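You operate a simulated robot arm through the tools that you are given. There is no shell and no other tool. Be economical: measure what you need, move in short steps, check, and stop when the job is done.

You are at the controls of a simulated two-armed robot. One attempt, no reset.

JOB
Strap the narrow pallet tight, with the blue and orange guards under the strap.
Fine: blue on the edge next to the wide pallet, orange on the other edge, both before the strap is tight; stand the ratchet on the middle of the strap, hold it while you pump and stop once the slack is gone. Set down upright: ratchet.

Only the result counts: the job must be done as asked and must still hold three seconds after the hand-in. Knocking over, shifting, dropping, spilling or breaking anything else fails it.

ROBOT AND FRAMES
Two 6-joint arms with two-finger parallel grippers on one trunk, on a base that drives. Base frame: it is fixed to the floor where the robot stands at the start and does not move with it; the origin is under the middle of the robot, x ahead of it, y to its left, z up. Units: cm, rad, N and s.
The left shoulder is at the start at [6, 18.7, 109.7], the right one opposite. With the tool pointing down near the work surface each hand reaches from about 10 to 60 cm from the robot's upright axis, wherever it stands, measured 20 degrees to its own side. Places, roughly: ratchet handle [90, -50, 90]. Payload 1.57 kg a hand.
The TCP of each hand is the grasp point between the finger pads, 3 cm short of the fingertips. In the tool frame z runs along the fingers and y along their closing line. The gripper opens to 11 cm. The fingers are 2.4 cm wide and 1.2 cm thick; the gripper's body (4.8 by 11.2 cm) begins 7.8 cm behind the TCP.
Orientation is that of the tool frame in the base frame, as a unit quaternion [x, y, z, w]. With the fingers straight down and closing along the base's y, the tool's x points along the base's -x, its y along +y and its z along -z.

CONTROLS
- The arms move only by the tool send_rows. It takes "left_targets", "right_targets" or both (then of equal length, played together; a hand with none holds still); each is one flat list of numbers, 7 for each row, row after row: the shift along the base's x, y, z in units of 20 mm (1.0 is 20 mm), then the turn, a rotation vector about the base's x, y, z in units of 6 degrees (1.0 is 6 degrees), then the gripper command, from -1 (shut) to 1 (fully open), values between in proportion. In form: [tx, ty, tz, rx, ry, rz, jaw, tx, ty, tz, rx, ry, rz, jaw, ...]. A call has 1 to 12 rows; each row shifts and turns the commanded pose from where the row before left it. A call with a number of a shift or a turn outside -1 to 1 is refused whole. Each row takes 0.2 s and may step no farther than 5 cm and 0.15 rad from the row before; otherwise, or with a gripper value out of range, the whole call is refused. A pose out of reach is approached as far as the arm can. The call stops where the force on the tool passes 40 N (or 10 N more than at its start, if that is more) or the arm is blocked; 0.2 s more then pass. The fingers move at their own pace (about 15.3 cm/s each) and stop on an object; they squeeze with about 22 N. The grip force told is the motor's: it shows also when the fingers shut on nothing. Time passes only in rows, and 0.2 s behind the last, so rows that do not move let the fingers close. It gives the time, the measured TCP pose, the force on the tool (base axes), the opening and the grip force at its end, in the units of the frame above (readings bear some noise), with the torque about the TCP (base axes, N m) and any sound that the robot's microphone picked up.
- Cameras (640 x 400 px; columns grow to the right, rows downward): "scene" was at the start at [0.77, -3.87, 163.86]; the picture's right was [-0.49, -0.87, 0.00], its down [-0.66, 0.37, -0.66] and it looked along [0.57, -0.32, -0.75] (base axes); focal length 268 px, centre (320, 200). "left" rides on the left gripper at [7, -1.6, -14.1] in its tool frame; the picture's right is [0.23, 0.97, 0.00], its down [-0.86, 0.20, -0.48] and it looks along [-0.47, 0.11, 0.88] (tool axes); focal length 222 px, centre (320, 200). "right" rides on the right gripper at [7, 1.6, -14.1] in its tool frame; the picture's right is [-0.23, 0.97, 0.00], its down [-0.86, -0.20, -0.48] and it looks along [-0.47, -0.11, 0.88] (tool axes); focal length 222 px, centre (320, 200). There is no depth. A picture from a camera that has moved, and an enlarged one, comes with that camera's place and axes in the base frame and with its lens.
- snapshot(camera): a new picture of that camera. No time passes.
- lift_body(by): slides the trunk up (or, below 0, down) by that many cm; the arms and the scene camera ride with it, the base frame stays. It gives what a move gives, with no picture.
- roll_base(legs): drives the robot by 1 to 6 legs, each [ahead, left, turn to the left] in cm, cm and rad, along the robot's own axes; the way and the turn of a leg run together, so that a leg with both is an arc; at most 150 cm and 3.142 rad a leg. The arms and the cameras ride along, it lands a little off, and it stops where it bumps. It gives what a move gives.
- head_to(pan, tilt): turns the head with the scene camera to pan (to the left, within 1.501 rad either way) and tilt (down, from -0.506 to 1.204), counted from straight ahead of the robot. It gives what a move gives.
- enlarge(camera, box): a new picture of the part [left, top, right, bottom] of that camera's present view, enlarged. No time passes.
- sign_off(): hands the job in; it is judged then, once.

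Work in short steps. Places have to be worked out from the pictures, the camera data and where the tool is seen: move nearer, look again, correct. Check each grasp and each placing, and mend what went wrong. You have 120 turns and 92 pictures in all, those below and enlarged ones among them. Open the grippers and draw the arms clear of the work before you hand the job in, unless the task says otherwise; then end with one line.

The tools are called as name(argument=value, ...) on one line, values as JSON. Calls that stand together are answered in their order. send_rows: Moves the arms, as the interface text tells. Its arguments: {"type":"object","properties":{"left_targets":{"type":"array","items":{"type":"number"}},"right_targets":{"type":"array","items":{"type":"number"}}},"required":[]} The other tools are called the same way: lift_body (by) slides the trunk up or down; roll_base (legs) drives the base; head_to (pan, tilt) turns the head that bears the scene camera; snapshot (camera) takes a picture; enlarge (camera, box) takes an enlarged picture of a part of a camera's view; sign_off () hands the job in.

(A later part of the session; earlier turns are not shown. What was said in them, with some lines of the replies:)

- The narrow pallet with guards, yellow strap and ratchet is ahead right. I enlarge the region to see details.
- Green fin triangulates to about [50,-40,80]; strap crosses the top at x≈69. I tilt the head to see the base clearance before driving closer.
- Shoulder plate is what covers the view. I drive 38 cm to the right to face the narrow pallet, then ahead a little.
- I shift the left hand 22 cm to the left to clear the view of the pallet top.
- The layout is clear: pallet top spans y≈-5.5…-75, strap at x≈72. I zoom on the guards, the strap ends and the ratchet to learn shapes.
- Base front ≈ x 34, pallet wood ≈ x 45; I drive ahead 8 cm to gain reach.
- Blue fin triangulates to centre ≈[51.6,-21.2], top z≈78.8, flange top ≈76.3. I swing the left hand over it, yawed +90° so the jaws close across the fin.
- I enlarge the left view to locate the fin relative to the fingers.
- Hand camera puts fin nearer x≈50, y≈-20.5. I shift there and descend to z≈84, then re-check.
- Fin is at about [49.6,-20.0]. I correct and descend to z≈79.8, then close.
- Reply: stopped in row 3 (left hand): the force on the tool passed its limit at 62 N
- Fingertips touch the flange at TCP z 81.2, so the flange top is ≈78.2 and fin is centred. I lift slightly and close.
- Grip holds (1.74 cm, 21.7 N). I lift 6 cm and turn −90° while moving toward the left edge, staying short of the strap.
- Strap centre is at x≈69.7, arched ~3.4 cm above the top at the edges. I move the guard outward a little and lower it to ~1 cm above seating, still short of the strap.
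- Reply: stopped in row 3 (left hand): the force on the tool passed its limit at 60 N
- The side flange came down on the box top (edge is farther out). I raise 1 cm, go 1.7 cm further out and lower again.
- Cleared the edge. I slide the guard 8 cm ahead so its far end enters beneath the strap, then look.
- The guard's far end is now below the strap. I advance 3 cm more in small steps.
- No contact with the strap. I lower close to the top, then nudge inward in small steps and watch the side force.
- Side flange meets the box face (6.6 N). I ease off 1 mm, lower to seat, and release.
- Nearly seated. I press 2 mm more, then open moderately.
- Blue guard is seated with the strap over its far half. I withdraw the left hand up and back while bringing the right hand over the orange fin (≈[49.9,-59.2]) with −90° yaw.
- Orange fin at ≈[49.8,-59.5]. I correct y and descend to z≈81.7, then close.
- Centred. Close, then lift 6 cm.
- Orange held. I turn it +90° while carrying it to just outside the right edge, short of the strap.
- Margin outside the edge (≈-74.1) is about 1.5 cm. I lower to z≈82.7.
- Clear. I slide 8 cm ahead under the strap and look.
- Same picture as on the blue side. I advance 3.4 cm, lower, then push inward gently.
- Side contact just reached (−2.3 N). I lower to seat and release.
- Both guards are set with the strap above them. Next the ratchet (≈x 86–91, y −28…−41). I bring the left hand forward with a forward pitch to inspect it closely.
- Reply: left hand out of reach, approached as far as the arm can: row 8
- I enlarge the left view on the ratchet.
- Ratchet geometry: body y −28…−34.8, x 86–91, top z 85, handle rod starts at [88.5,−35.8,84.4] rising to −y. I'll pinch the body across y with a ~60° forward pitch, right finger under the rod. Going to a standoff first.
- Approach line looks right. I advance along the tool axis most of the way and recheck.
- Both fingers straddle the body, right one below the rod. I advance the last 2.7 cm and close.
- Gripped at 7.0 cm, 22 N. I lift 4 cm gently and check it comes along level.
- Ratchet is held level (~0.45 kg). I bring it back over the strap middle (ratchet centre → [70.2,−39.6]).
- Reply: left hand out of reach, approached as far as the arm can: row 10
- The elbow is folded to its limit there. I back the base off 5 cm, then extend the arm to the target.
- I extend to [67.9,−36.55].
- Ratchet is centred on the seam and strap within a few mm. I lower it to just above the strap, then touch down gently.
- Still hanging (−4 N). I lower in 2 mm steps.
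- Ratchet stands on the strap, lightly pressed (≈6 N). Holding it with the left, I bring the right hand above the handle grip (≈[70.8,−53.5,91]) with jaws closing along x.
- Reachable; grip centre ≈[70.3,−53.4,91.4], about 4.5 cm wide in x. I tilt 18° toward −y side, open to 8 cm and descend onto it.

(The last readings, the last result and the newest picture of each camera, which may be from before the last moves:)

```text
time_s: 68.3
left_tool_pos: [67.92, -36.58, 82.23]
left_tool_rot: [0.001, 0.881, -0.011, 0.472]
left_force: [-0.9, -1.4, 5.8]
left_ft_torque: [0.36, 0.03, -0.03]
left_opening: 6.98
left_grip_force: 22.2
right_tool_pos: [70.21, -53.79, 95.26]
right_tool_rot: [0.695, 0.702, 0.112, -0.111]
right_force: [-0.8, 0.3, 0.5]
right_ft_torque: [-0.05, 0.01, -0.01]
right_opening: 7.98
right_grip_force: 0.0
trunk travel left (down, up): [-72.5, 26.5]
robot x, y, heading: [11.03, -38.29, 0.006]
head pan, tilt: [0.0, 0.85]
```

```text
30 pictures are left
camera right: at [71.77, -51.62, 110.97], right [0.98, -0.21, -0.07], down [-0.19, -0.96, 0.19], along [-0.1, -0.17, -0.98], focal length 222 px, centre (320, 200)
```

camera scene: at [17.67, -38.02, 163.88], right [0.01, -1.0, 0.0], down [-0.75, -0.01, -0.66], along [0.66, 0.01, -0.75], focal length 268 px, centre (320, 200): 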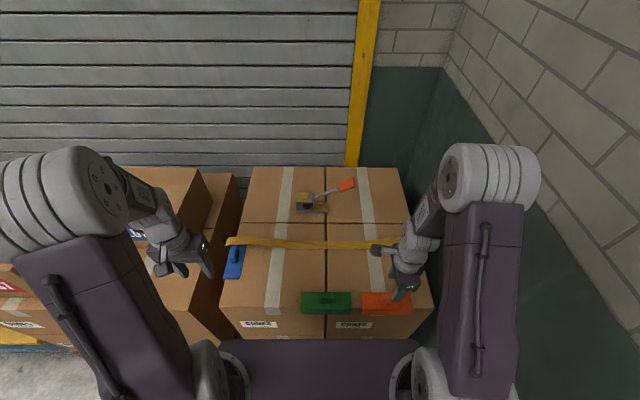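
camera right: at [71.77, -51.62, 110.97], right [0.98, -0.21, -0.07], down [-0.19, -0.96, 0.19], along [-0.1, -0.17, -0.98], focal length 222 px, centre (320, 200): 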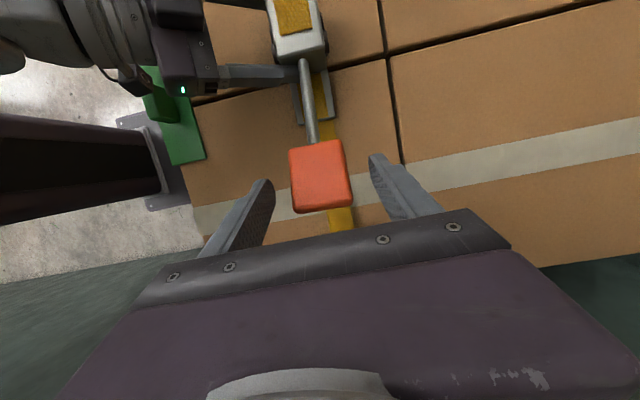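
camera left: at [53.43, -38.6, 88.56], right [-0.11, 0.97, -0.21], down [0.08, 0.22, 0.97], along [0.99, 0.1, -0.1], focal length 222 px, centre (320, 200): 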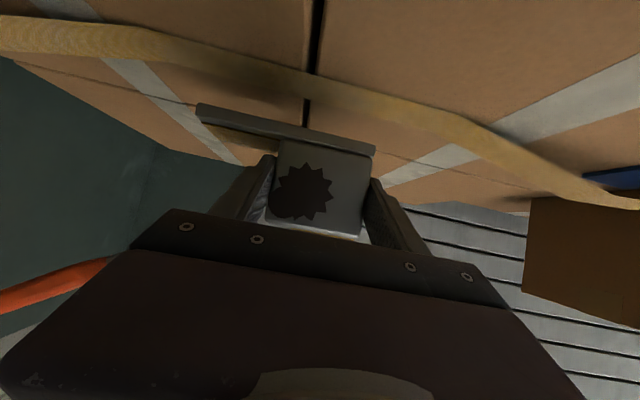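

Grip is centred between the fingers. I descend the last 3.8 cm and close.

send_rows(right_targets=[0, 0.15, -0.6, 0, 0, 0, 0.45, 0, 0.15, -0.7, 0, 0, 0, 0.45, 0, 0, -0.6, 0, 0, 0, 0.45, 0, 0, 0, 0, 0, 0, 0, 0, 0, 0, 0, 0, 0, -0.5, 0, 0, 0, 0, 0, 0, -1, 0, 0, 0, 0, 0, 0, -1])

snapshot(camera="right")

enlarge(camera="scene", box=[250, 150, 442, 270])

```text
time_s: 69.9
left_tool_pos: [68.01, -36.6, 82.21]
left_tool_rot: [0.001, 0.882, -0.01, 0.471]
left_force: [0.6, -2.1, 3.2]
left_ft_torque: [0.59, 0.28, 0.8]
left_opening: 6.99
left_grip_force: 22.5
right_tool_pos: [70.21, -52.99, 91.42]
right_tool_rot: [0.695, 0.702, 0.111, -0.111]
right_force: [-2.2, 1.0, 0.8]
right_ft_torque: [0.07, -0.29, -0.47]
right_opening: 4.94
right_grip_force: 23.2
trunk travel left (down, up): [-72.5, 26.5]
robot x, y, heading: [11.17, -37.91, 0.005]
head pan, tilt: [0.0, 0.85]
```

```text
29 pictures are left
camera right: at [71.79, -50.9, 107.12], right [0.98, -0.21, -0.07], down [-0.19, -0.96, 0.19], along [-0.1, -0.17, -0.98], focal length 222 px, centre (320, 200)
```

right: 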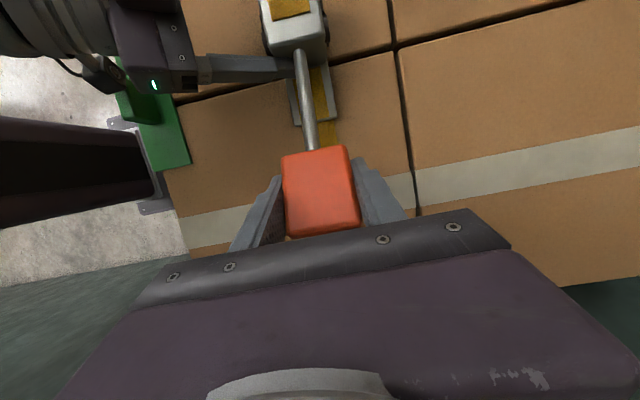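

```text
3.33 times, centred on (346, 210) of scene
camera zoom: at [12.58, -38.11, 163.88], right [0.01, -1.0, 0.0], down [-0.75, -0.01, -0.66], along [0.66, 0.01, -0.75], focal length 892 px, centre (233, 167)
```

zoom: 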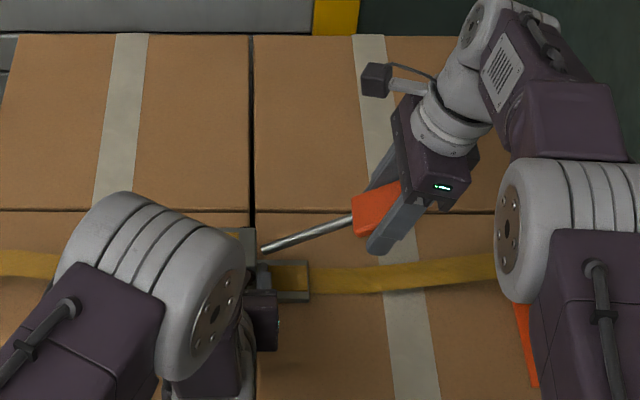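

Handle gripped (4.9 cm). First part stroke: raise the handle along an arc about the pivot ≈[y −39.1, z 83.6] by ~24°, listening and watching force.

send_rows(right_targets=[0, 0.445, 0.705, -0.7, 0, 0, -1, 0, 0.515, 0.655, -0.7, 0, 0, -1, 0, 0.585, 0.595, -0.7, 0, 0, -1, 0, 0.64, 0.535, -0.7, 0, 0, -1, 0, 0, 0, 0, 0, 0, -1])

enlarge(camera="scene", box=[250, 150, 442, 270])

```text
time_s: 71.1
left_tool_pos: [67.88, -36.61, 82.4]
left_tool_rot: [0.0, 0.881, -0.01, 0.473]
left_force: [-0.4, 10.1, 17.8]
left_ft_torque: [-1.19, -0.42, -0.3]
left_opening: 7.36
left_grip_force: 22.2
right_tool_pos: [70.36, -48.83, 96.48]
right_tool_rot: [0.704, 0.71, 0.006, -0.006]
right_force: [2.7, -8.4, -8.1]
right_ft_torque: [-0.28, -0.03, 0.11]
right_opening: 4.93
right_grip_force: 21.1
trunk travel left (down, up): [-72.5, 26.5]
robot x, y, heading: [10.32, -38.18, 0.01]
head pan, tilt: [0.0, 0.85]
```

```text
3.33 times, centred on (346, 210) of scene
camera zoom: at [12.53, -38.09, 163.89], right [0.01, -1.0, 0.0], down [-0.75, -0.01, -0.66], along [0.66, 0.01, -0.75], focal length 892 px, centre (233, 167)
```

zoom: 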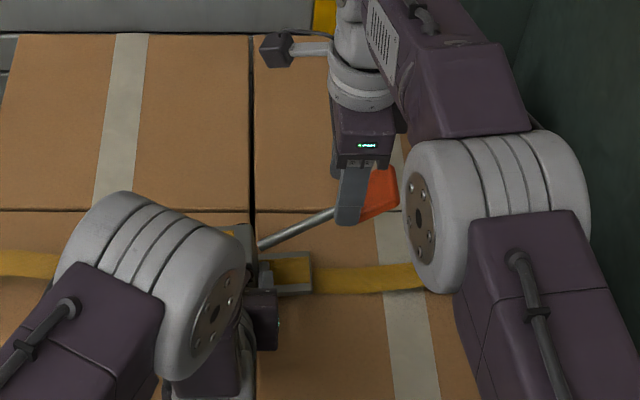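

The ratchet body began to tilt rather than the handle pivoting. I reverse this motion exactly to set it flat again.

send_rows(right_targets=[0, -0.64, -0.535, 0.7, 0, 0, -1, 0, -0.585, -0.595, 0.7, 0, 0, -1, 0, -0.515, -0.655, 0.7, 0, 0, -1, 0, -0.445, -0.705, 0.7, 0, 0, -1, 0, 0, 0, 0, 0, 0, -1])

enlarge(camera="scene", box=[290, 190, 386, 250])

enlarge(camera="left", box=[160, 60, 480, 260])

```text
time_s: 72.3
left_tool_pos: [68.0, -36.73, 82.14]
left_tool_rot: [0.002, 0.882, -0.011, 0.471]
left_force: [-0.3, -13.9, -7.0]
left_ft_torque: [1.14, 0.16, 0.0]
left_opening: 7.12
left_grip_force: 21.5
right_tool_pos: [70.35, -53.13, 91.42]
right_tool_rot: [0.695, 0.702, 0.112, -0.111]
right_force: [-0.1, 13.4, 3.5]
right_ft_torque: [0.75, 0.04, -0.21]
right_opening: 4.87
right_grip_force: 22.4
trunk travel left (down, up): [-72.5, 26.5]
robot x, y, heading: [10.76, -37.94, 0.013]
head pan, tilt: [0.0, 0.85]
```

```text
6.67 times, centred on (338, 220) of scene
camera zoom: at [12.74, -38.01, 163.88], right [0.01, -1.0, 0.0], down [-0.75, -0.01, -0.66], along [0.66, 0.01, -0.75], focal length 1785 px, centre (200, 67)
```

zoom: 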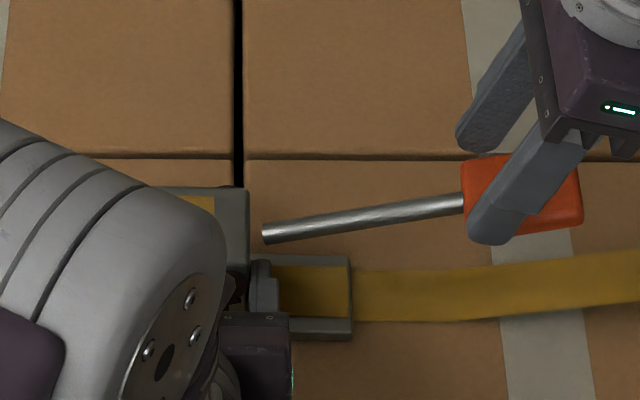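

```text
2.00 times, centred on (320, 160) of left
camera zoom: at [52.33, -38.03, 84.22], right [-0.11, 0.97, -0.21], down [0.08, 0.22, 0.97], along [0.99, 0.09, -0.1], focal length 444 px, centre (320, 280)
```

zoom: 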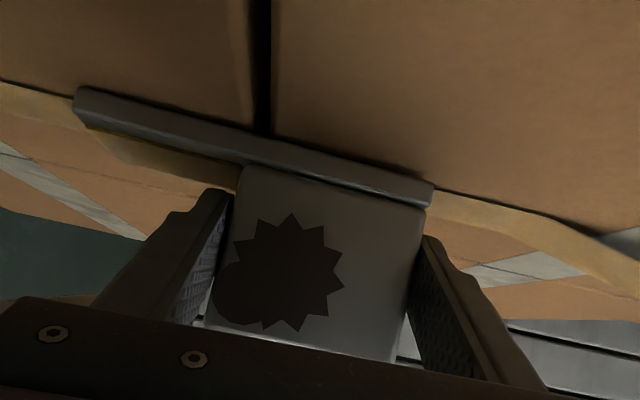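

Body is flat again; the handle swivelled down relative to it (now ≈16° instead of 29°), so 29° was probably its upper stop and the pump stroke is downward. I regrasp at the grip centre (≈y −54.6, z 88.3).

send_rows(right_targets=[0, 0, 0, 0, 0, 0, 0.3, 0, 0, 0, 0, 0, 0, 0.45, 0, -0.35, -0.75, 0, 0, 0, 0.45, 0, -0.35, -0.75, 0, 0, 0, 0.45, 0, 0, 0, 0, 0, 0, 0.45])

enlarge(camera="scene", box=[290, 180, 418, 260])

snapshot(camera="right")

```text
time_s: 73.5
left_tool_pos: [67.93, -36.6, 82.14]
left_tool_rot: [0.001, 0.881, -0.01, 0.472]
left_force: [0.2, 0.6, -2.9]
left_ft_torque: [0.12, -0.02, -0.04]
left_opening: 6.98
left_grip_force: 21.7
right_tool_pos: [70.27, -54.41, 88.48]
right_tool_rot: [0.695, 0.702, 0.11, -0.11]
right_force: [-0.4, 1.1, 0.0]
right_ft_torque: [0.01, 0.0, -0.01]
right_opening: 7.99
right_grip_force: 0.1
trunk travel left (down, up): [-72.5, 26.5]
robot x, y, heading: [10.84, -37.91, 0.012]
head pan, tilt: [0.0, 0.85]
```

```text
5.00 times, centred on (354, 220) of scene
camera zoom: at [12.74, -38.07, 163.88], right [0.01, -1.0, 0.0], down [-0.75, -0.01, -0.66], along [0.66, 0.01, -0.75], focal length 1338 px, centre (150, 100)
```

zoom: 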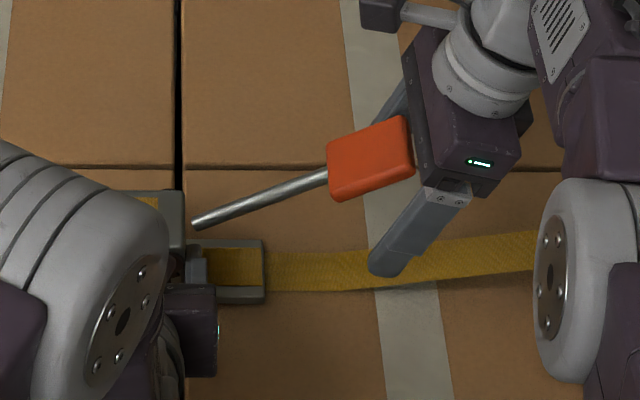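

```text
23 pictures are left
camera right: at [71.82, -52.33, 104.06], right [0.98, -0.21, -0.07], down [-0.19, -0.96, 0.19], along [-0.11, -0.17, -0.98], focal length 222 px, centre (320, 200)
```

right: 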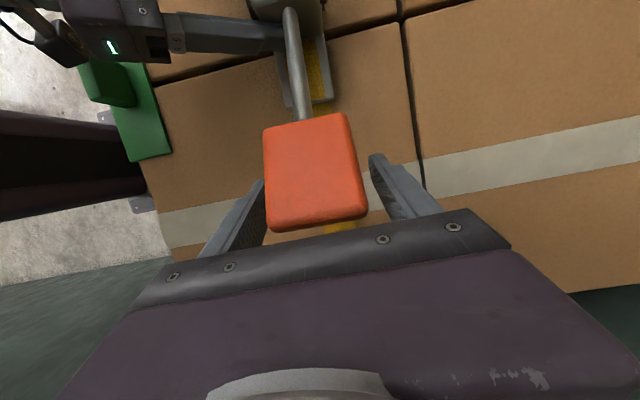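

Opening let the handle spring back to 29°: so it is spring-returned and the pump stroke is down. I'll press it with closed fingers from above. First rise clear, untilt, close.

send_rows(right_targets=[0, 0, 1, 0, 0, 0, 0.45, 0, 0, 1, 0, 0, 0, 0.45, 0, 0, 1, 0, 0, 0, 0.45, 0, 0, 1, 0, 0, 0, 0.45, 0, 0, 1, -1, 0, 0, 0, 0, 0, 0, -1, 0, 0, -1, 0, 0, 0, -1, 0, 0, -1, 0, 0, 0, 0, 0, 0, -1])

snapshot(camera="right")

```text
time_s: 75.3
left_tool_pos: [68.03, -36.56, 82.2]
left_tool_rot: [0.001, 0.882, -0.01, 0.472]
left_force: [-1.0, 1.7, -0.9]
left_ft_torque: [0.19, 0.01, 0.07]
left_opening: 6.98
left_grip_force: 22.3
right_tool_pos: [70.66, -54.4, 98.51]
right_tool_rot: [0.704, 0.71, -0.002, 0.0]
right_force: [0.8, -0.1, 0.3]
right_ft_torque: [0.0, 0.02, 0.02]
right_opening: 0.01
right_grip_force: 21.4
right hand out of reach, approached as far as the arm can: row 6
trunk travel left (down, up): [-72.5, 26.5]
robot x, y, heading: [11.14, -38.02, 0.013]
head pan, tilt: [0.0, 0.85]
```

```text
22 pictures are left
camera right: at [72.25, -47.61, 112.6], right [0.98, -0.22, 0.0], down [-0.19, -0.86, 0.48], along [-0.11, -0.47, -0.88], focal length 222 px, centre (320, 200)
```

right: 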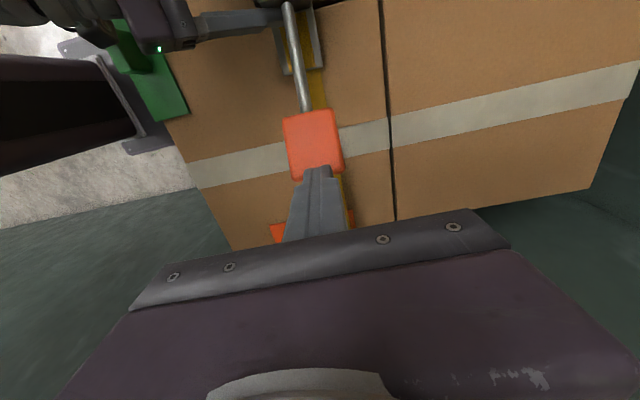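

I push the handle down in small steps to about 8° above horizontal and listen.

send_rows(right_targets=[-0.1, 0, -0.5, 0, 0, 0, -1, 0, 0, -0.5, 0, 0, 0, -1, 0, 0, -0.5, 0, 0, 0, -1, 0, -0.05, -0.5, 0, 0, 0, -1, 0, -0.05, -0.5, 0, 0, 0, -1, 0, -0.05, -0.5, 0, 0, 0, -1, 0, -0.05, -0.5, 0, 0, 0, -1, 0, -0.05, -0.5, 0, 0, 0, -1, 0, -0.05, -0.5, 0, 0, 0, -1])

enlarge(camera="scene", box=[210, 170, 450, 320])

```text
time_s: 77.3
left_tool_pos: [68.03, -36.67, 82.37]
left_tool_rot: [0.0, 0.882, -0.01, 0.471]
left_force: [0.6, 1.0, -6.5]
left_ft_torque: [1.09, 0.16, 0.3]
left_opening: 7.01
left_grip_force: 22.0
right_tool_pos: [70.69, -55.02, 89.45]
right_tool_rot: [0.704, 0.71, 0.0, 0.0]
right_force: [-1.7, -1.3, 5.3]
right_ft_torque: [-0.11, 0.07, 0.0]
right_opening: 0.0
right_grip_force: 21.4
right hand out of reach, approached as far as the arm can: row 2
trunk travel left (down, up): [-72.5, 26.5]
robot x, y, heading: [10.82, -38.08, 0.007]
head pan, tilt: [0.0, 0.85]
```

```text
2.67 times, centred on (330, 245) of scene
camera zoom: at [12.68, -38.08, 163.88], right [0.01, -1.0, 0.0], down [-0.75, -0.01, -0.66], along [0.66, 0.01, -0.75], focal length 714 px, centre (293, 80)
```

zoom: 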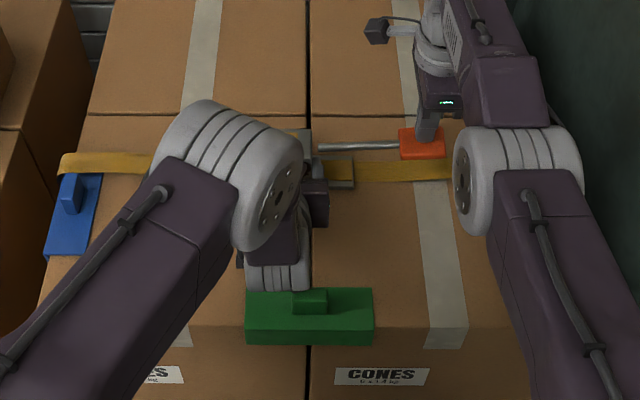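

Handle is near horizontal at only 5 N, no click reported yet. I push ~3 cm further carefully.

send_rows(right_targets=[0, 0, -0.4, 0, 0, 0, -1, 0, 0, -0.4, 0, 0, 0, -1, 0, 0, -0.4, 0, 0, 0, -1, 0, 0, -0.3, 0, 0, 0, -1])

enlarge(camera="scene", box=[210, 170, 450, 320])

```text
time_s: 78.3
left_tool_pos: [67.94, -36.65, 82.45]
left_tool_rot: [0.0, 0.881, -0.01, 0.473]
left_force: [2.1, 5.6, -1.3]
left_ft_torque: [1.05, -0.63, 0.07]
left_opening: 7.13
left_grip_force: 22.2
right_tool_pos: [70.39, -55.3, 86.91]
right_tool_rot: [0.704, 0.71, 0.001, 0.003]
right_force: [1.2, -12.1, 19.8]
right_ft_torque: [-0.08, -0.05, -0.05]
right_opening: 0.0
right_grip_force: 21.6
trunk travel left (down, up): [-72.5, 26.5]
robot x, y, heading: [11.03, -38.17, 0.014]
head pan, tilt: [0.0, 0.85]
```

```text
2.67 times, centred on (330, 245) of scene
camera zoom: at [12.41, -38.18, 163.92], right [0.01, -1.0, 0.0], down [-0.75, -0.01, -0.66], along [0.66, 0.01, -0.75], focal length 714 px, centre (293, 80)
```

zoom: 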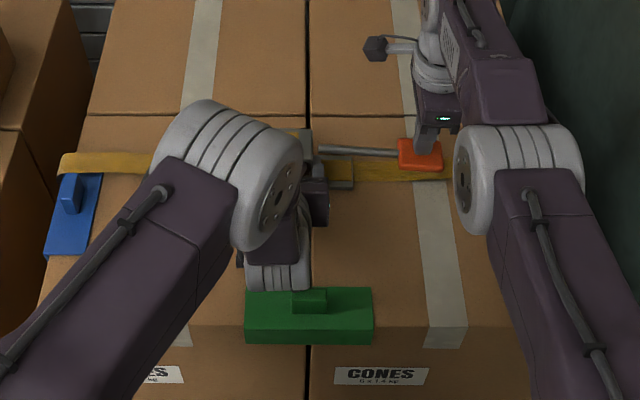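

Bottom stop reached (20 N). Now I let the handle rise back to complete one pump and listen.

send_rows(right_targets=[0, 0.05, 0.6, 0, 0, 0, -1, 0, 0.05, 0.8, 0, 0, 0, -1, 0, 0.05, 0.8, 0, 0, 0, -1, 0, 0.05, 0.8, 0, 0, 0, -1, 0, 0.05, 0.8, 0, 0, 0, -1, 0, 0.1, 0.5, 0, 0, 0, -1, 0, 0, 0, 0, 0, 0, -1])

enlarge(camera="scene", box=[210, 170, 450, 320])

```text
time_s: 79.9
left_tool_pos: [67.93, -36.61, 82.17]
left_tool_rot: [0.001, 0.882, -0.011, 0.472]
left_force: [-0.4, -2.9, -3.3]
left_ft_torque: [0.49, 0.04, -0.15]
left_opening: 7.04
left_grip_force: 22.2
right_tool_pos: [70.83, -54.36, 95.02]
right_tool_rot: [0.705, 0.71, 0.001, 0.001]
right_force: [-0.2, 2.2, 2.0]
right_ft_torque: [0.05, -0.01, -0.01]
right_opening: 0.0
right_grip_force: 20.7
trunk travel left (down, up): [-72.5, 26.5]
robot x, y, heading: [10.84, -38.05, 0.011]
head pan, tilt: [0.0, 0.85]
```

```text
2.67 times, centred on (330, 245) of scene
camera zoom: at [12.7, -38.11, 163.88], right [0.01, -1.0, 0.0], down [-0.75, -0.01, -0.66], along [0.66, 0.01, -0.75], focal length 714 px, centre (293, 80)
```

zoom: 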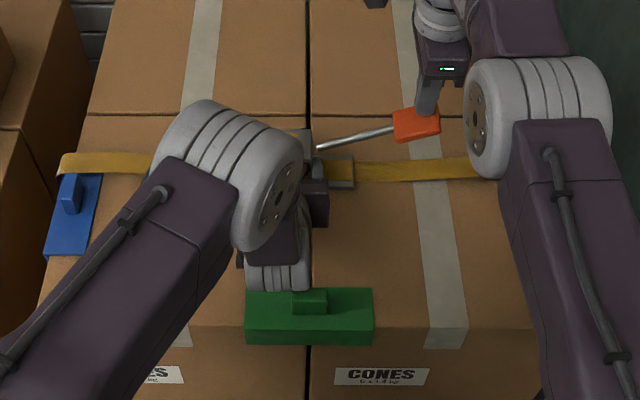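

The strap may have flattened somewhat. I zoom on its left end to compare with before.

enlarge(camera="scene", box=[220, 205, 300, 255])

```text
8.00 times, centred on (260, 230) of scene
camera zoom: at [12.7, -38.11, 163.88], right [0.01, -1.0, 0.0], down [-0.75, -0.01, -0.66], along [0.66, 0.01, -0.75], focal length 2142 px, centre (800, -40)
```

zoom: 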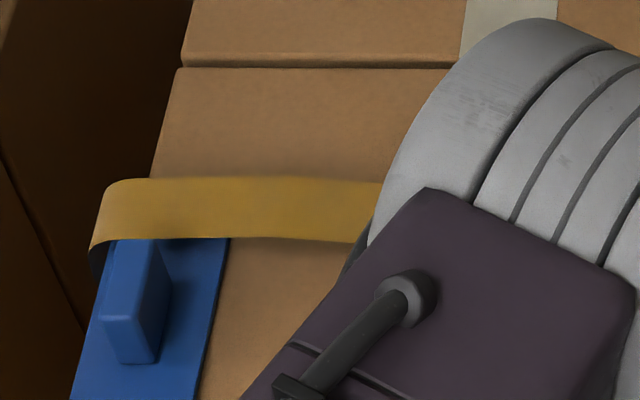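

The arch at the left edge has dropped (≈82.0 → 80.7), so pumping works. Second pump: down, then up.

send_rows(right_targets=[-0.1, 0, -0.6, 0, 0, 0, -1, 0, 0, -0.6, 0, 0, 0, -1, 0, -0.05, -0.6, 0, 0, 0, -1, 0, -0.05, -0.6, 0, 0, 0, -1, 0, -0.1, -0.6, 0, 0, 0, -1, 0, -0.1, -0.5, 0, 0, 0, -1, 0, -0.05, -0.4, 0, 0, 0, -1, 0, 0, 0, 0, 0, 0, -1])

send_rows(right_targets=[0, 0.05, 0.6, 0, 0, 0, -1, 0, 0.1, 0.7, 0, 0, 0, -1, 0, 0.1, 0.7, 0, 0, 0, -1, 0, 0.05, 0.7, 0, 0, 0, -1, 0, 0.05, 0.7, 0, 0, 0, -1, 0, 0, 0.5, 0, 0, 0, -1, 0, 0, 0, 0, 0, 0, -1])

enlarge(camera="scene", box=[220, 205, 300, 255])

```text
time_s: 81.7
left_tool_pos: [67.97, -36.64, 82.33]
left_tool_rot: [0.002, 0.882, -0.011, 0.472]
left_force: [1.0, -2.1, -6.4]
left_ft_torque: [1.01, -0.09, -0.11]
left_opening: 7.0
left_grip_force: 22.3
right_tool_pos: [70.59, -54.91, 87.32]
right_tool_rot: [0.704, 0.71, 0.0, 0.001]
right_force: [0.9, 2.8, 6.7]
right_ft_torque: [0.18, 0.04, -0.03]
right_opening: 0.03
right_grip_force: 21.0
trunk travel left (down, up): [-72.5, 26.5]
robot x, y, heading: [10.61, -38.05, 0.014]
head pan, tilt: [0.0, 0.85]
```

```text
time_s: 83.3
left_tool_pos: [67.84, -36.69, 82.18]
left_tool_rot: [0.0, 0.881, -0.01, 0.473]
left_force: [0.5, -2.5, -3.1]
left_ft_torque: [0.48, 0.0, -0.09]
left_opening: 7.02
left_grip_force: 21.6
right_tool_pos: [70.59, -54.25, 95.14]
right_tool_rot: [0.704, 0.71, 0.0, 0.0]
right_force: [0.7, 2.5, 2.2]
right_ft_torque: [0.02, 0.0, -0.03]
right_opening: 0.02
right_grip_force: 21.3
trunk travel left (down, up): [-72.5, 26.5]
robot x, y, heading: [10.89, -38.26, 0.006]
head pan, tilt: [0.0, 0.85]
```

```text
8.00 times, centred on (260, 230) of scene
camera zoom: at [12.7, -38.09, 163.88], right [0.01, -1.0, 0.0], down [-0.75, -0.01, -0.66], along [0.66, 0.01, -0.75], focal length 2142 px, centre (800, -40)
```

zoom: 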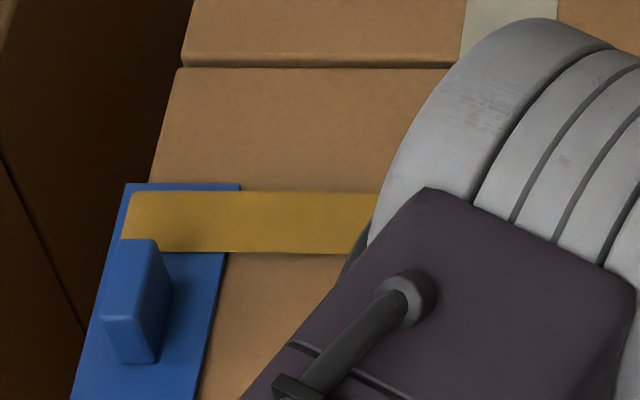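

The strap now lies flat on the blue guard. I check the right end before deciding on any further pump.

enlarge(camera="scene", box=[330, 190, 458, 270])

snapshot(camera="right")

```text
5.00 times, centred on (394, 230) of scene
camera zoom: at [12.7, -38.09, 163.88], right [0.01, -1.0, 0.0], down [-0.75, -0.01, -0.66], along [0.66, 0.01, -0.75], focal length 1338 px, centre (-50, 50)
```

zoom: 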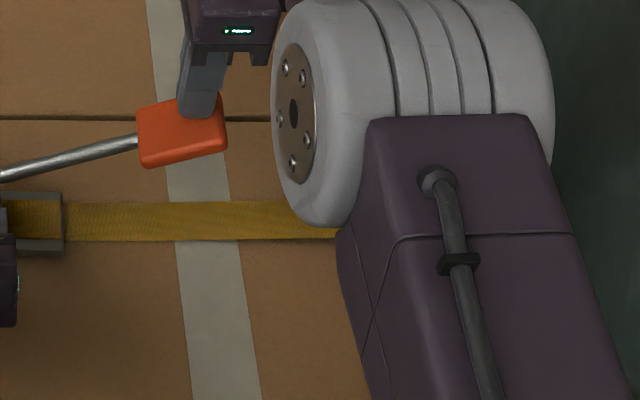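

```text
15 pictures are left
camera right: at [72.14, -47.4, 109.26], right [0.98, -0.22, 0.0], down [-0.19, -0.86, 0.48], along [-0.1, -0.47, -0.88], focal length 222 px, centre (320, 200)
```

right: 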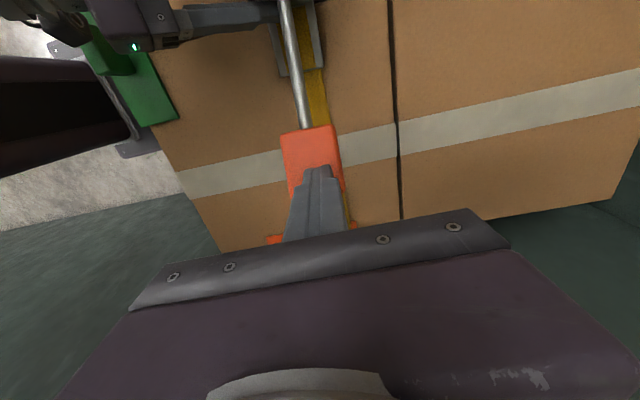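

The strap looks straight and flat on both sides. To feel whether it is tight I press the handle only a small part of a stroke and read the resistance.

send_rows(right_targets=[0, 0, -0.5, 0, 0, 0, -1, 0, 0, -0.5, 0, 0, 0, -1, 0, -0.05, -0.5, 0, 0, 0, -1, 0, 0, 0, 0, 0, 0, -1])

enlarge(camera="scene", box=[220, 205, 300, 255])

```text
time_s: 84.3
left_tool_pos: [67.86, -36.65, 82.21]
left_tool_rot: [0.001, 0.882, -0.01, 0.471]
left_force: [1.8, 1.1, -4.2]
left_ft_torque: [0.49, 0.02, 0.2]
left_opening: 7.0
left_grip_force: 22.2
right_tool_pos: [70.61, -54.41, 92.25]
right_tool_rot: [0.704, 0.71, 0.0, 0.001]
right_force: [-2.0, 0.6, 5.7]
right_ft_torque: [-0.06, 0.0, -0.03]
right_opening: 0.01
right_grip_force: 21.3
trunk travel left (down, up): [-72.5, 26.5]
robot x, y, heading: [10.74, -37.75, 0.008]
head pan, tilt: [0.0, 0.85]
```

```text
8.00 times, centred on (260, 230) of scene
camera zoom: at [12.69, -38.05, 163.88], right [0.01, -1.0, 0.0], down [-0.75, -0.01, -0.66], along [0.66, 0.01, -0.75], focal length 2142 px, centre (800, -40)
```

zoom: 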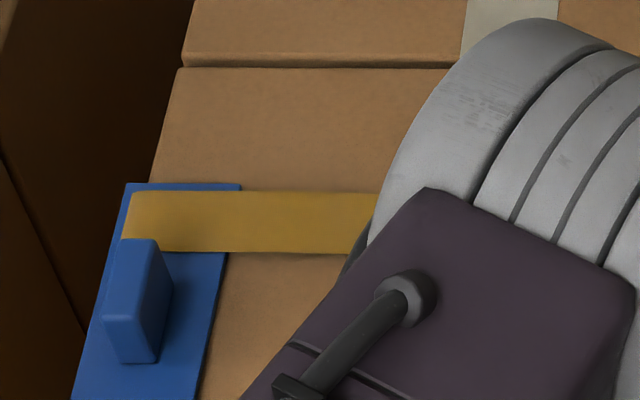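

Resistance is already higher at a small angle and the strap no longer moves; computed strap height at the guard equals flush. Slack is gone, so I let the handle up and move the right hand away.

send_rows(right_targets=[0, 0, 0.5, 0, 0, 0, -1, 0, 0, 0.5, 0, 0, 0, -1, 0, 0, 0.6, 0, 0, 0, -1, 0, 0, 0.8, 0, 0, 0, -1, 0, -0.5, 1, 0, 0, 0, -1, -0.5, -0.5, 1, 0, 0, 0, -1, -0.8, -0.5, 1, 0, 0, 0, -1, -0.8, -0.5, 0.5, 0, 0, 0, -1, -0.8, -0.5, 0, 0, 0, 0, -1, -0.8, -0.5, 0, 0, 0, 0, -1, -0.8, -0.5, 0, 0, 0, 0, -1, -0.8, 0, 0, 0, 0, 0, -1])

enlarge(camera="scene", box=[210, 170, 450, 320])

```text
time_s: 86.9
left_tool_pos: [68.04, -36.6, 82.28]
left_tool_rot: [0.001, 0.882, -0.01, 0.472]
left_force: [-1.1, -0.3, -0.1]
left_ft_torque: [0.29, -0.08, 0.04]
left_opening: 7.0
left_grip_force: 22.1
right_tool_pos: [59.92, -61.51, 103.92]
right_tool_rot: [0.704, 0.71, 0.0, 0.0]
right_force: [0.0, -0.7, 0.1]
right_ft_torque: [0.01, -0.04, 0.02]
right_opening: 0.02
right_grip_force: 20.6
trunk travel left (down, up): [-72.5, 26.5]
robot x, y, heading: [10.96, -38.01, 0.01]
head pan, tilt: [0.0, 0.85]
```

```text
2.67 times, centred on (330, 245) of scene
camera zoom: at [12.64, -38.06, 163.88], right [0.01, -1.0, 0.0], down [-0.75, -0.01, -0.66], along [0.66, 0.01, -0.75], focal length 714 px, centre (293, 80)
```

zoom: 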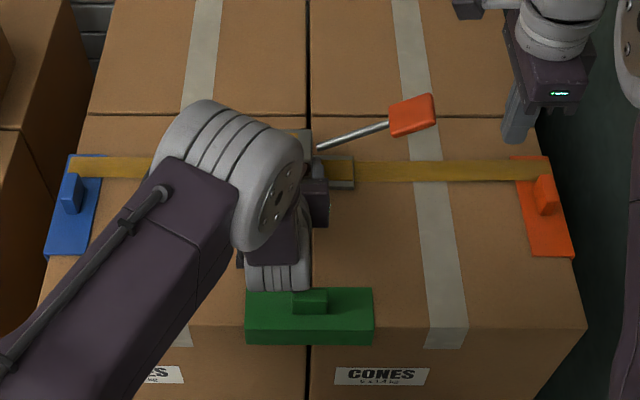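

Strap is straight over both guards and the ratchet stands upright. I open the left jaws and back out along the approach axis.

send_rows(left_targets=[0, 0, 0, 0, 0, 0, 0.4, 0, 0, 0, 0, 0, 0, 0.7, 0, 0, 0, 0, 0, 0, 0.7, -0.5, 0, 0.25, 0, 0, 0, 0.7, -0.6, 0, 0.35, 0, 0, 0, 0.7, -0.5, 0, 0.3, 0, 0, 0, 0.7])

enlarge(camera="left", box=[160, 60, 480, 260])

```text
time_s: 88.3
left_tool_pos: [64.7, -36.65, 83.96]
left_tool_rot: [0.0, 0.882, -0.01, 0.471]
left_force: [0.2, -0.7, 0.4]
left_ft_torque: [-0.01, 0.01, 0.0]
left_opening: 9.39
left_grip_force: 0.0
right_tool_pos: [59.85, -61.45, 104.0]
right_tool_rot: [0.704, 0.71, 0.001, -0.001]
right_force: [0.4, -0.7, -0.5]
right_ft_torque: [0.02, 0.02, -0.02]
right_opening: 0.0
right_grip_force: 21.3
trunk travel left (down, up): [-72.5, 26.5]
robot x, y, heading: [11.11, -38.22, 0.007]
head pan, tilt: [0.0, 0.85]
```

```text
2.00 times, centred on (320, 160) of left
camera zoom: at [49.13, -38.02, 86.04], right [-0.12, 0.97, -0.21], down [0.08, 0.22, 0.97], along [0.99, 0.1, -0.1], focal length 444 px, centre (320, 280)
```

zoom: 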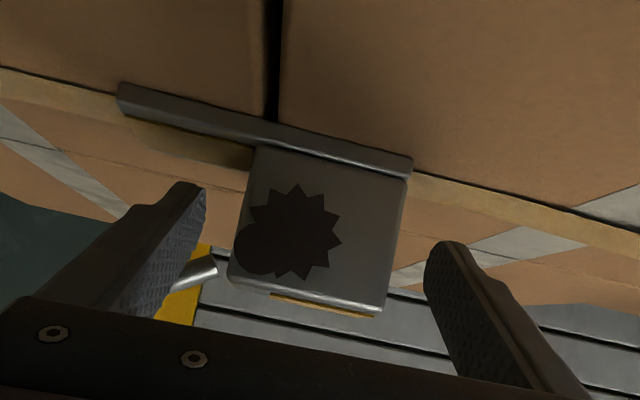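

Ratchet stands free. I drive the base back 14 cm to draw both arms clear, and open the right gripper.

roll_base(legs=[[-14, 0, 0]])

send_rows(left_targets=[0, 0, 1, 0, 0, 0, 0.7, 0, 0, 1, 0, 0, 0, 0.7, 0, 0.5, 1, 0, 0, 0, 0.7, 0, 1, 1, 0, 0, 0, 0.7, 0, 1, 1, 0, 0, 0, 0.7, 0, 1, 1, 0, 0, 0, 0.7, 0, 1, 1, 0, 0, 0, 0.7, 0, 1, 1, 0, 0, 0, 1], right_targets=[0, 0, 0.5, 0, 0, 0, 1, 0, 0, 0.5, 0, 0, 0, 1, 0, 0, 0.5, 0, 0, 0, 1, 0, 0, 0.5, 0, 0, 0, 1, 0, 0, 0.5, 0, 0, 0, 1, 0, 0, 0.5, 0, 0, 0, 1, 0, 0, 0, 0, 0, 0, 1, 0, 0, 0, 0, 0, 0, 1])

snapshot(camera="scene")

enlarge(camera="scene", box=[220, 150, 420, 275])

```text
time_s: 89.6
left_tool_pos: [50.71, -36.66, 83.94]
left_tool_rot: [0.0, 0.883, -0.01, 0.47]
left_force: [0.3, 0.4, -0.2]
left_ft_torque: [-0.01, 0.0, 0.01]
left_opening: 9.37
left_grip_force: 0.1
right_tool_pos: [45.84, -61.54, 103.92]
right_tool_rot: [0.703, 0.711, -0.001, -0.002]
right_force: [0.3, -0.4, 0.2]
right_ft_torque: [0.01, 0.01, -0.02]
right_opening: 0.0
right_grip_force: 20.9
trunk travel left (down, up): [-72.5, 26.5]
robot x, y, heading: [-3.32, -38.13, 0.009]
head pan, tilt: [0.0, 0.85]
```

```text
time_s: 91.4
left_tool_pos: [50.6, -25.63, 100.04]
left_tool_rot: [0.0, 0.882, -0.01, 0.471]
left_force: [0.1, -0.1, -0.7]
left_ft_torque: [0.01, -0.01, 0.01]
left_opening: 11.03
left_grip_force: 0.0
right_tool_pos: [45.75, -61.62, 109.96]
right_tool_rot: [0.704, 0.71, 0.0, 0.001]
right_force: [-0.1, -0.4, -0.2]
right_ft_torque: [-0.03, 0.01, -0.01]
right_opening: 11.0
right_grip_force: 0.1
trunk travel left (down, up): [-72.5, 26.5]
robot x, y, heading: [-3.4, -38.12, 0.008]
head pan, tilt: [0.0, 0.85]
```

```text
11 pictures are left
camera scene: at [-1.51, -38.1, 163.88], right [0.01, -1.0, 0.0], down [-0.75, -0.01, -0.66], along [0.66, 0.01, -0.75], focal length 268 px, centre (320, 200)
```

scene: 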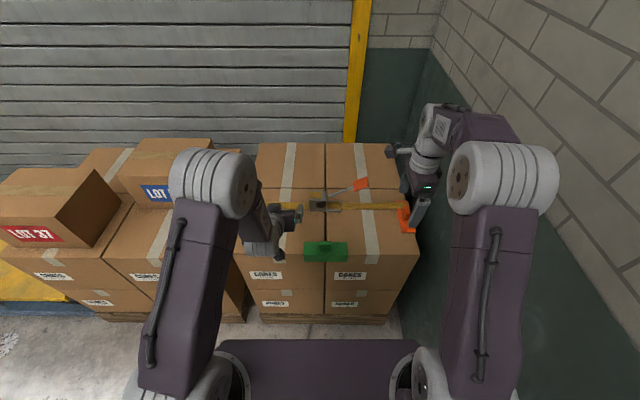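

```text
3.20 times, centred on (320, 212) of scene
camera zoom: at [-1.51, -38.1, 163.88], right [0.01, -1.0, 0.0], down [-0.75, -0.01, -0.66], along [0.66, 0.01, -0.75], focal length 857 px, centre (320, 160)
```

zoom: 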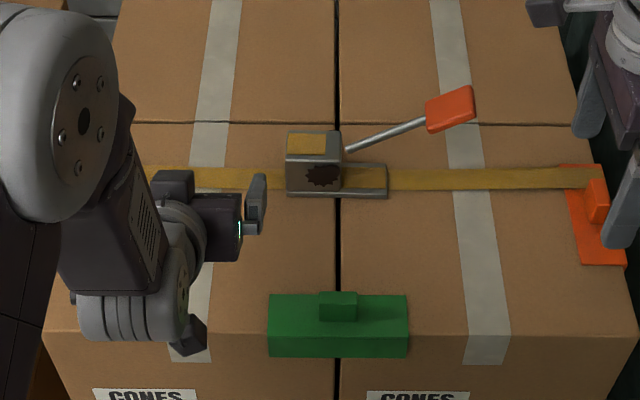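

Everything stands as it should. I back off another 25 cm so the arms are clear, and take a last look.

roll_base(legs=[[-25, 0, 0]])

enlarge(camera="scene", box=[220, 120, 420, 245])

```text
time_s: 93.2
left_tool_pos: [25.65, -25.75, 100.04]
left_tool_rot: [0.001, 0.882, -0.011, 0.471]
left_force: [-1.1, 0.5, -0.4]
left_ft_torque: [-0.02, 0.04, -0.02]
left_opening: 10.97
left_grip_force: 0.0
right_tool_pos: [20.97, -61.93, 109.76]
right_tool_rot: [0.703, 0.711, 0.0, 0.0]
right_force: [-0.6, 0.7, 0.0]
right_ft_torque: [0.03, 0.03, -0.04]
right_opening: 10.99
right_grip_force: 0.0
trunk travel left (down, up): [-72.5, 26.5]
robot x, y, heading: [-28.3, -38.47, 0.007]
head pan, tilt: [0.0, 0.85]
```

```text
3.20 times, centred on (320, 182) of scene
camera zoom: at [-26.35, -38.45, 163.88], right [0.01, -1.0, 0.0], down [-0.75, -0.01, -0.66], along [0.66, 0.01, -0.75], focal length 857 px, centre (320, 256)
```

zoom: 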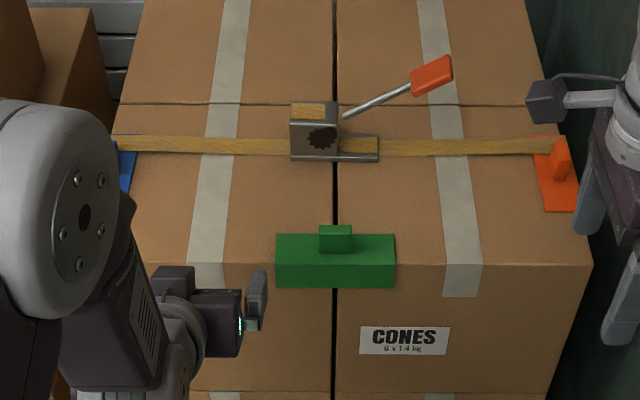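

The strap is taut over both guards, the ratchet is upright in the middle, and the arms are clear. I hand the job in.

sign_off()

```text
The job is handed in.
```

The narrow pallet is strapped: the blue guard is on the edge next to the wide pallet, the orange guard is on the other edge, and both are under the strap. The ratchet stands upright on the middle of the strap. I pumped twice and stopped when the strap lay flat; no click or other sound was reported, so I judged the tightness from the pictures and the handle's resistance. The strap crosses each guard about 5 cm off its middle, just beside the lug.
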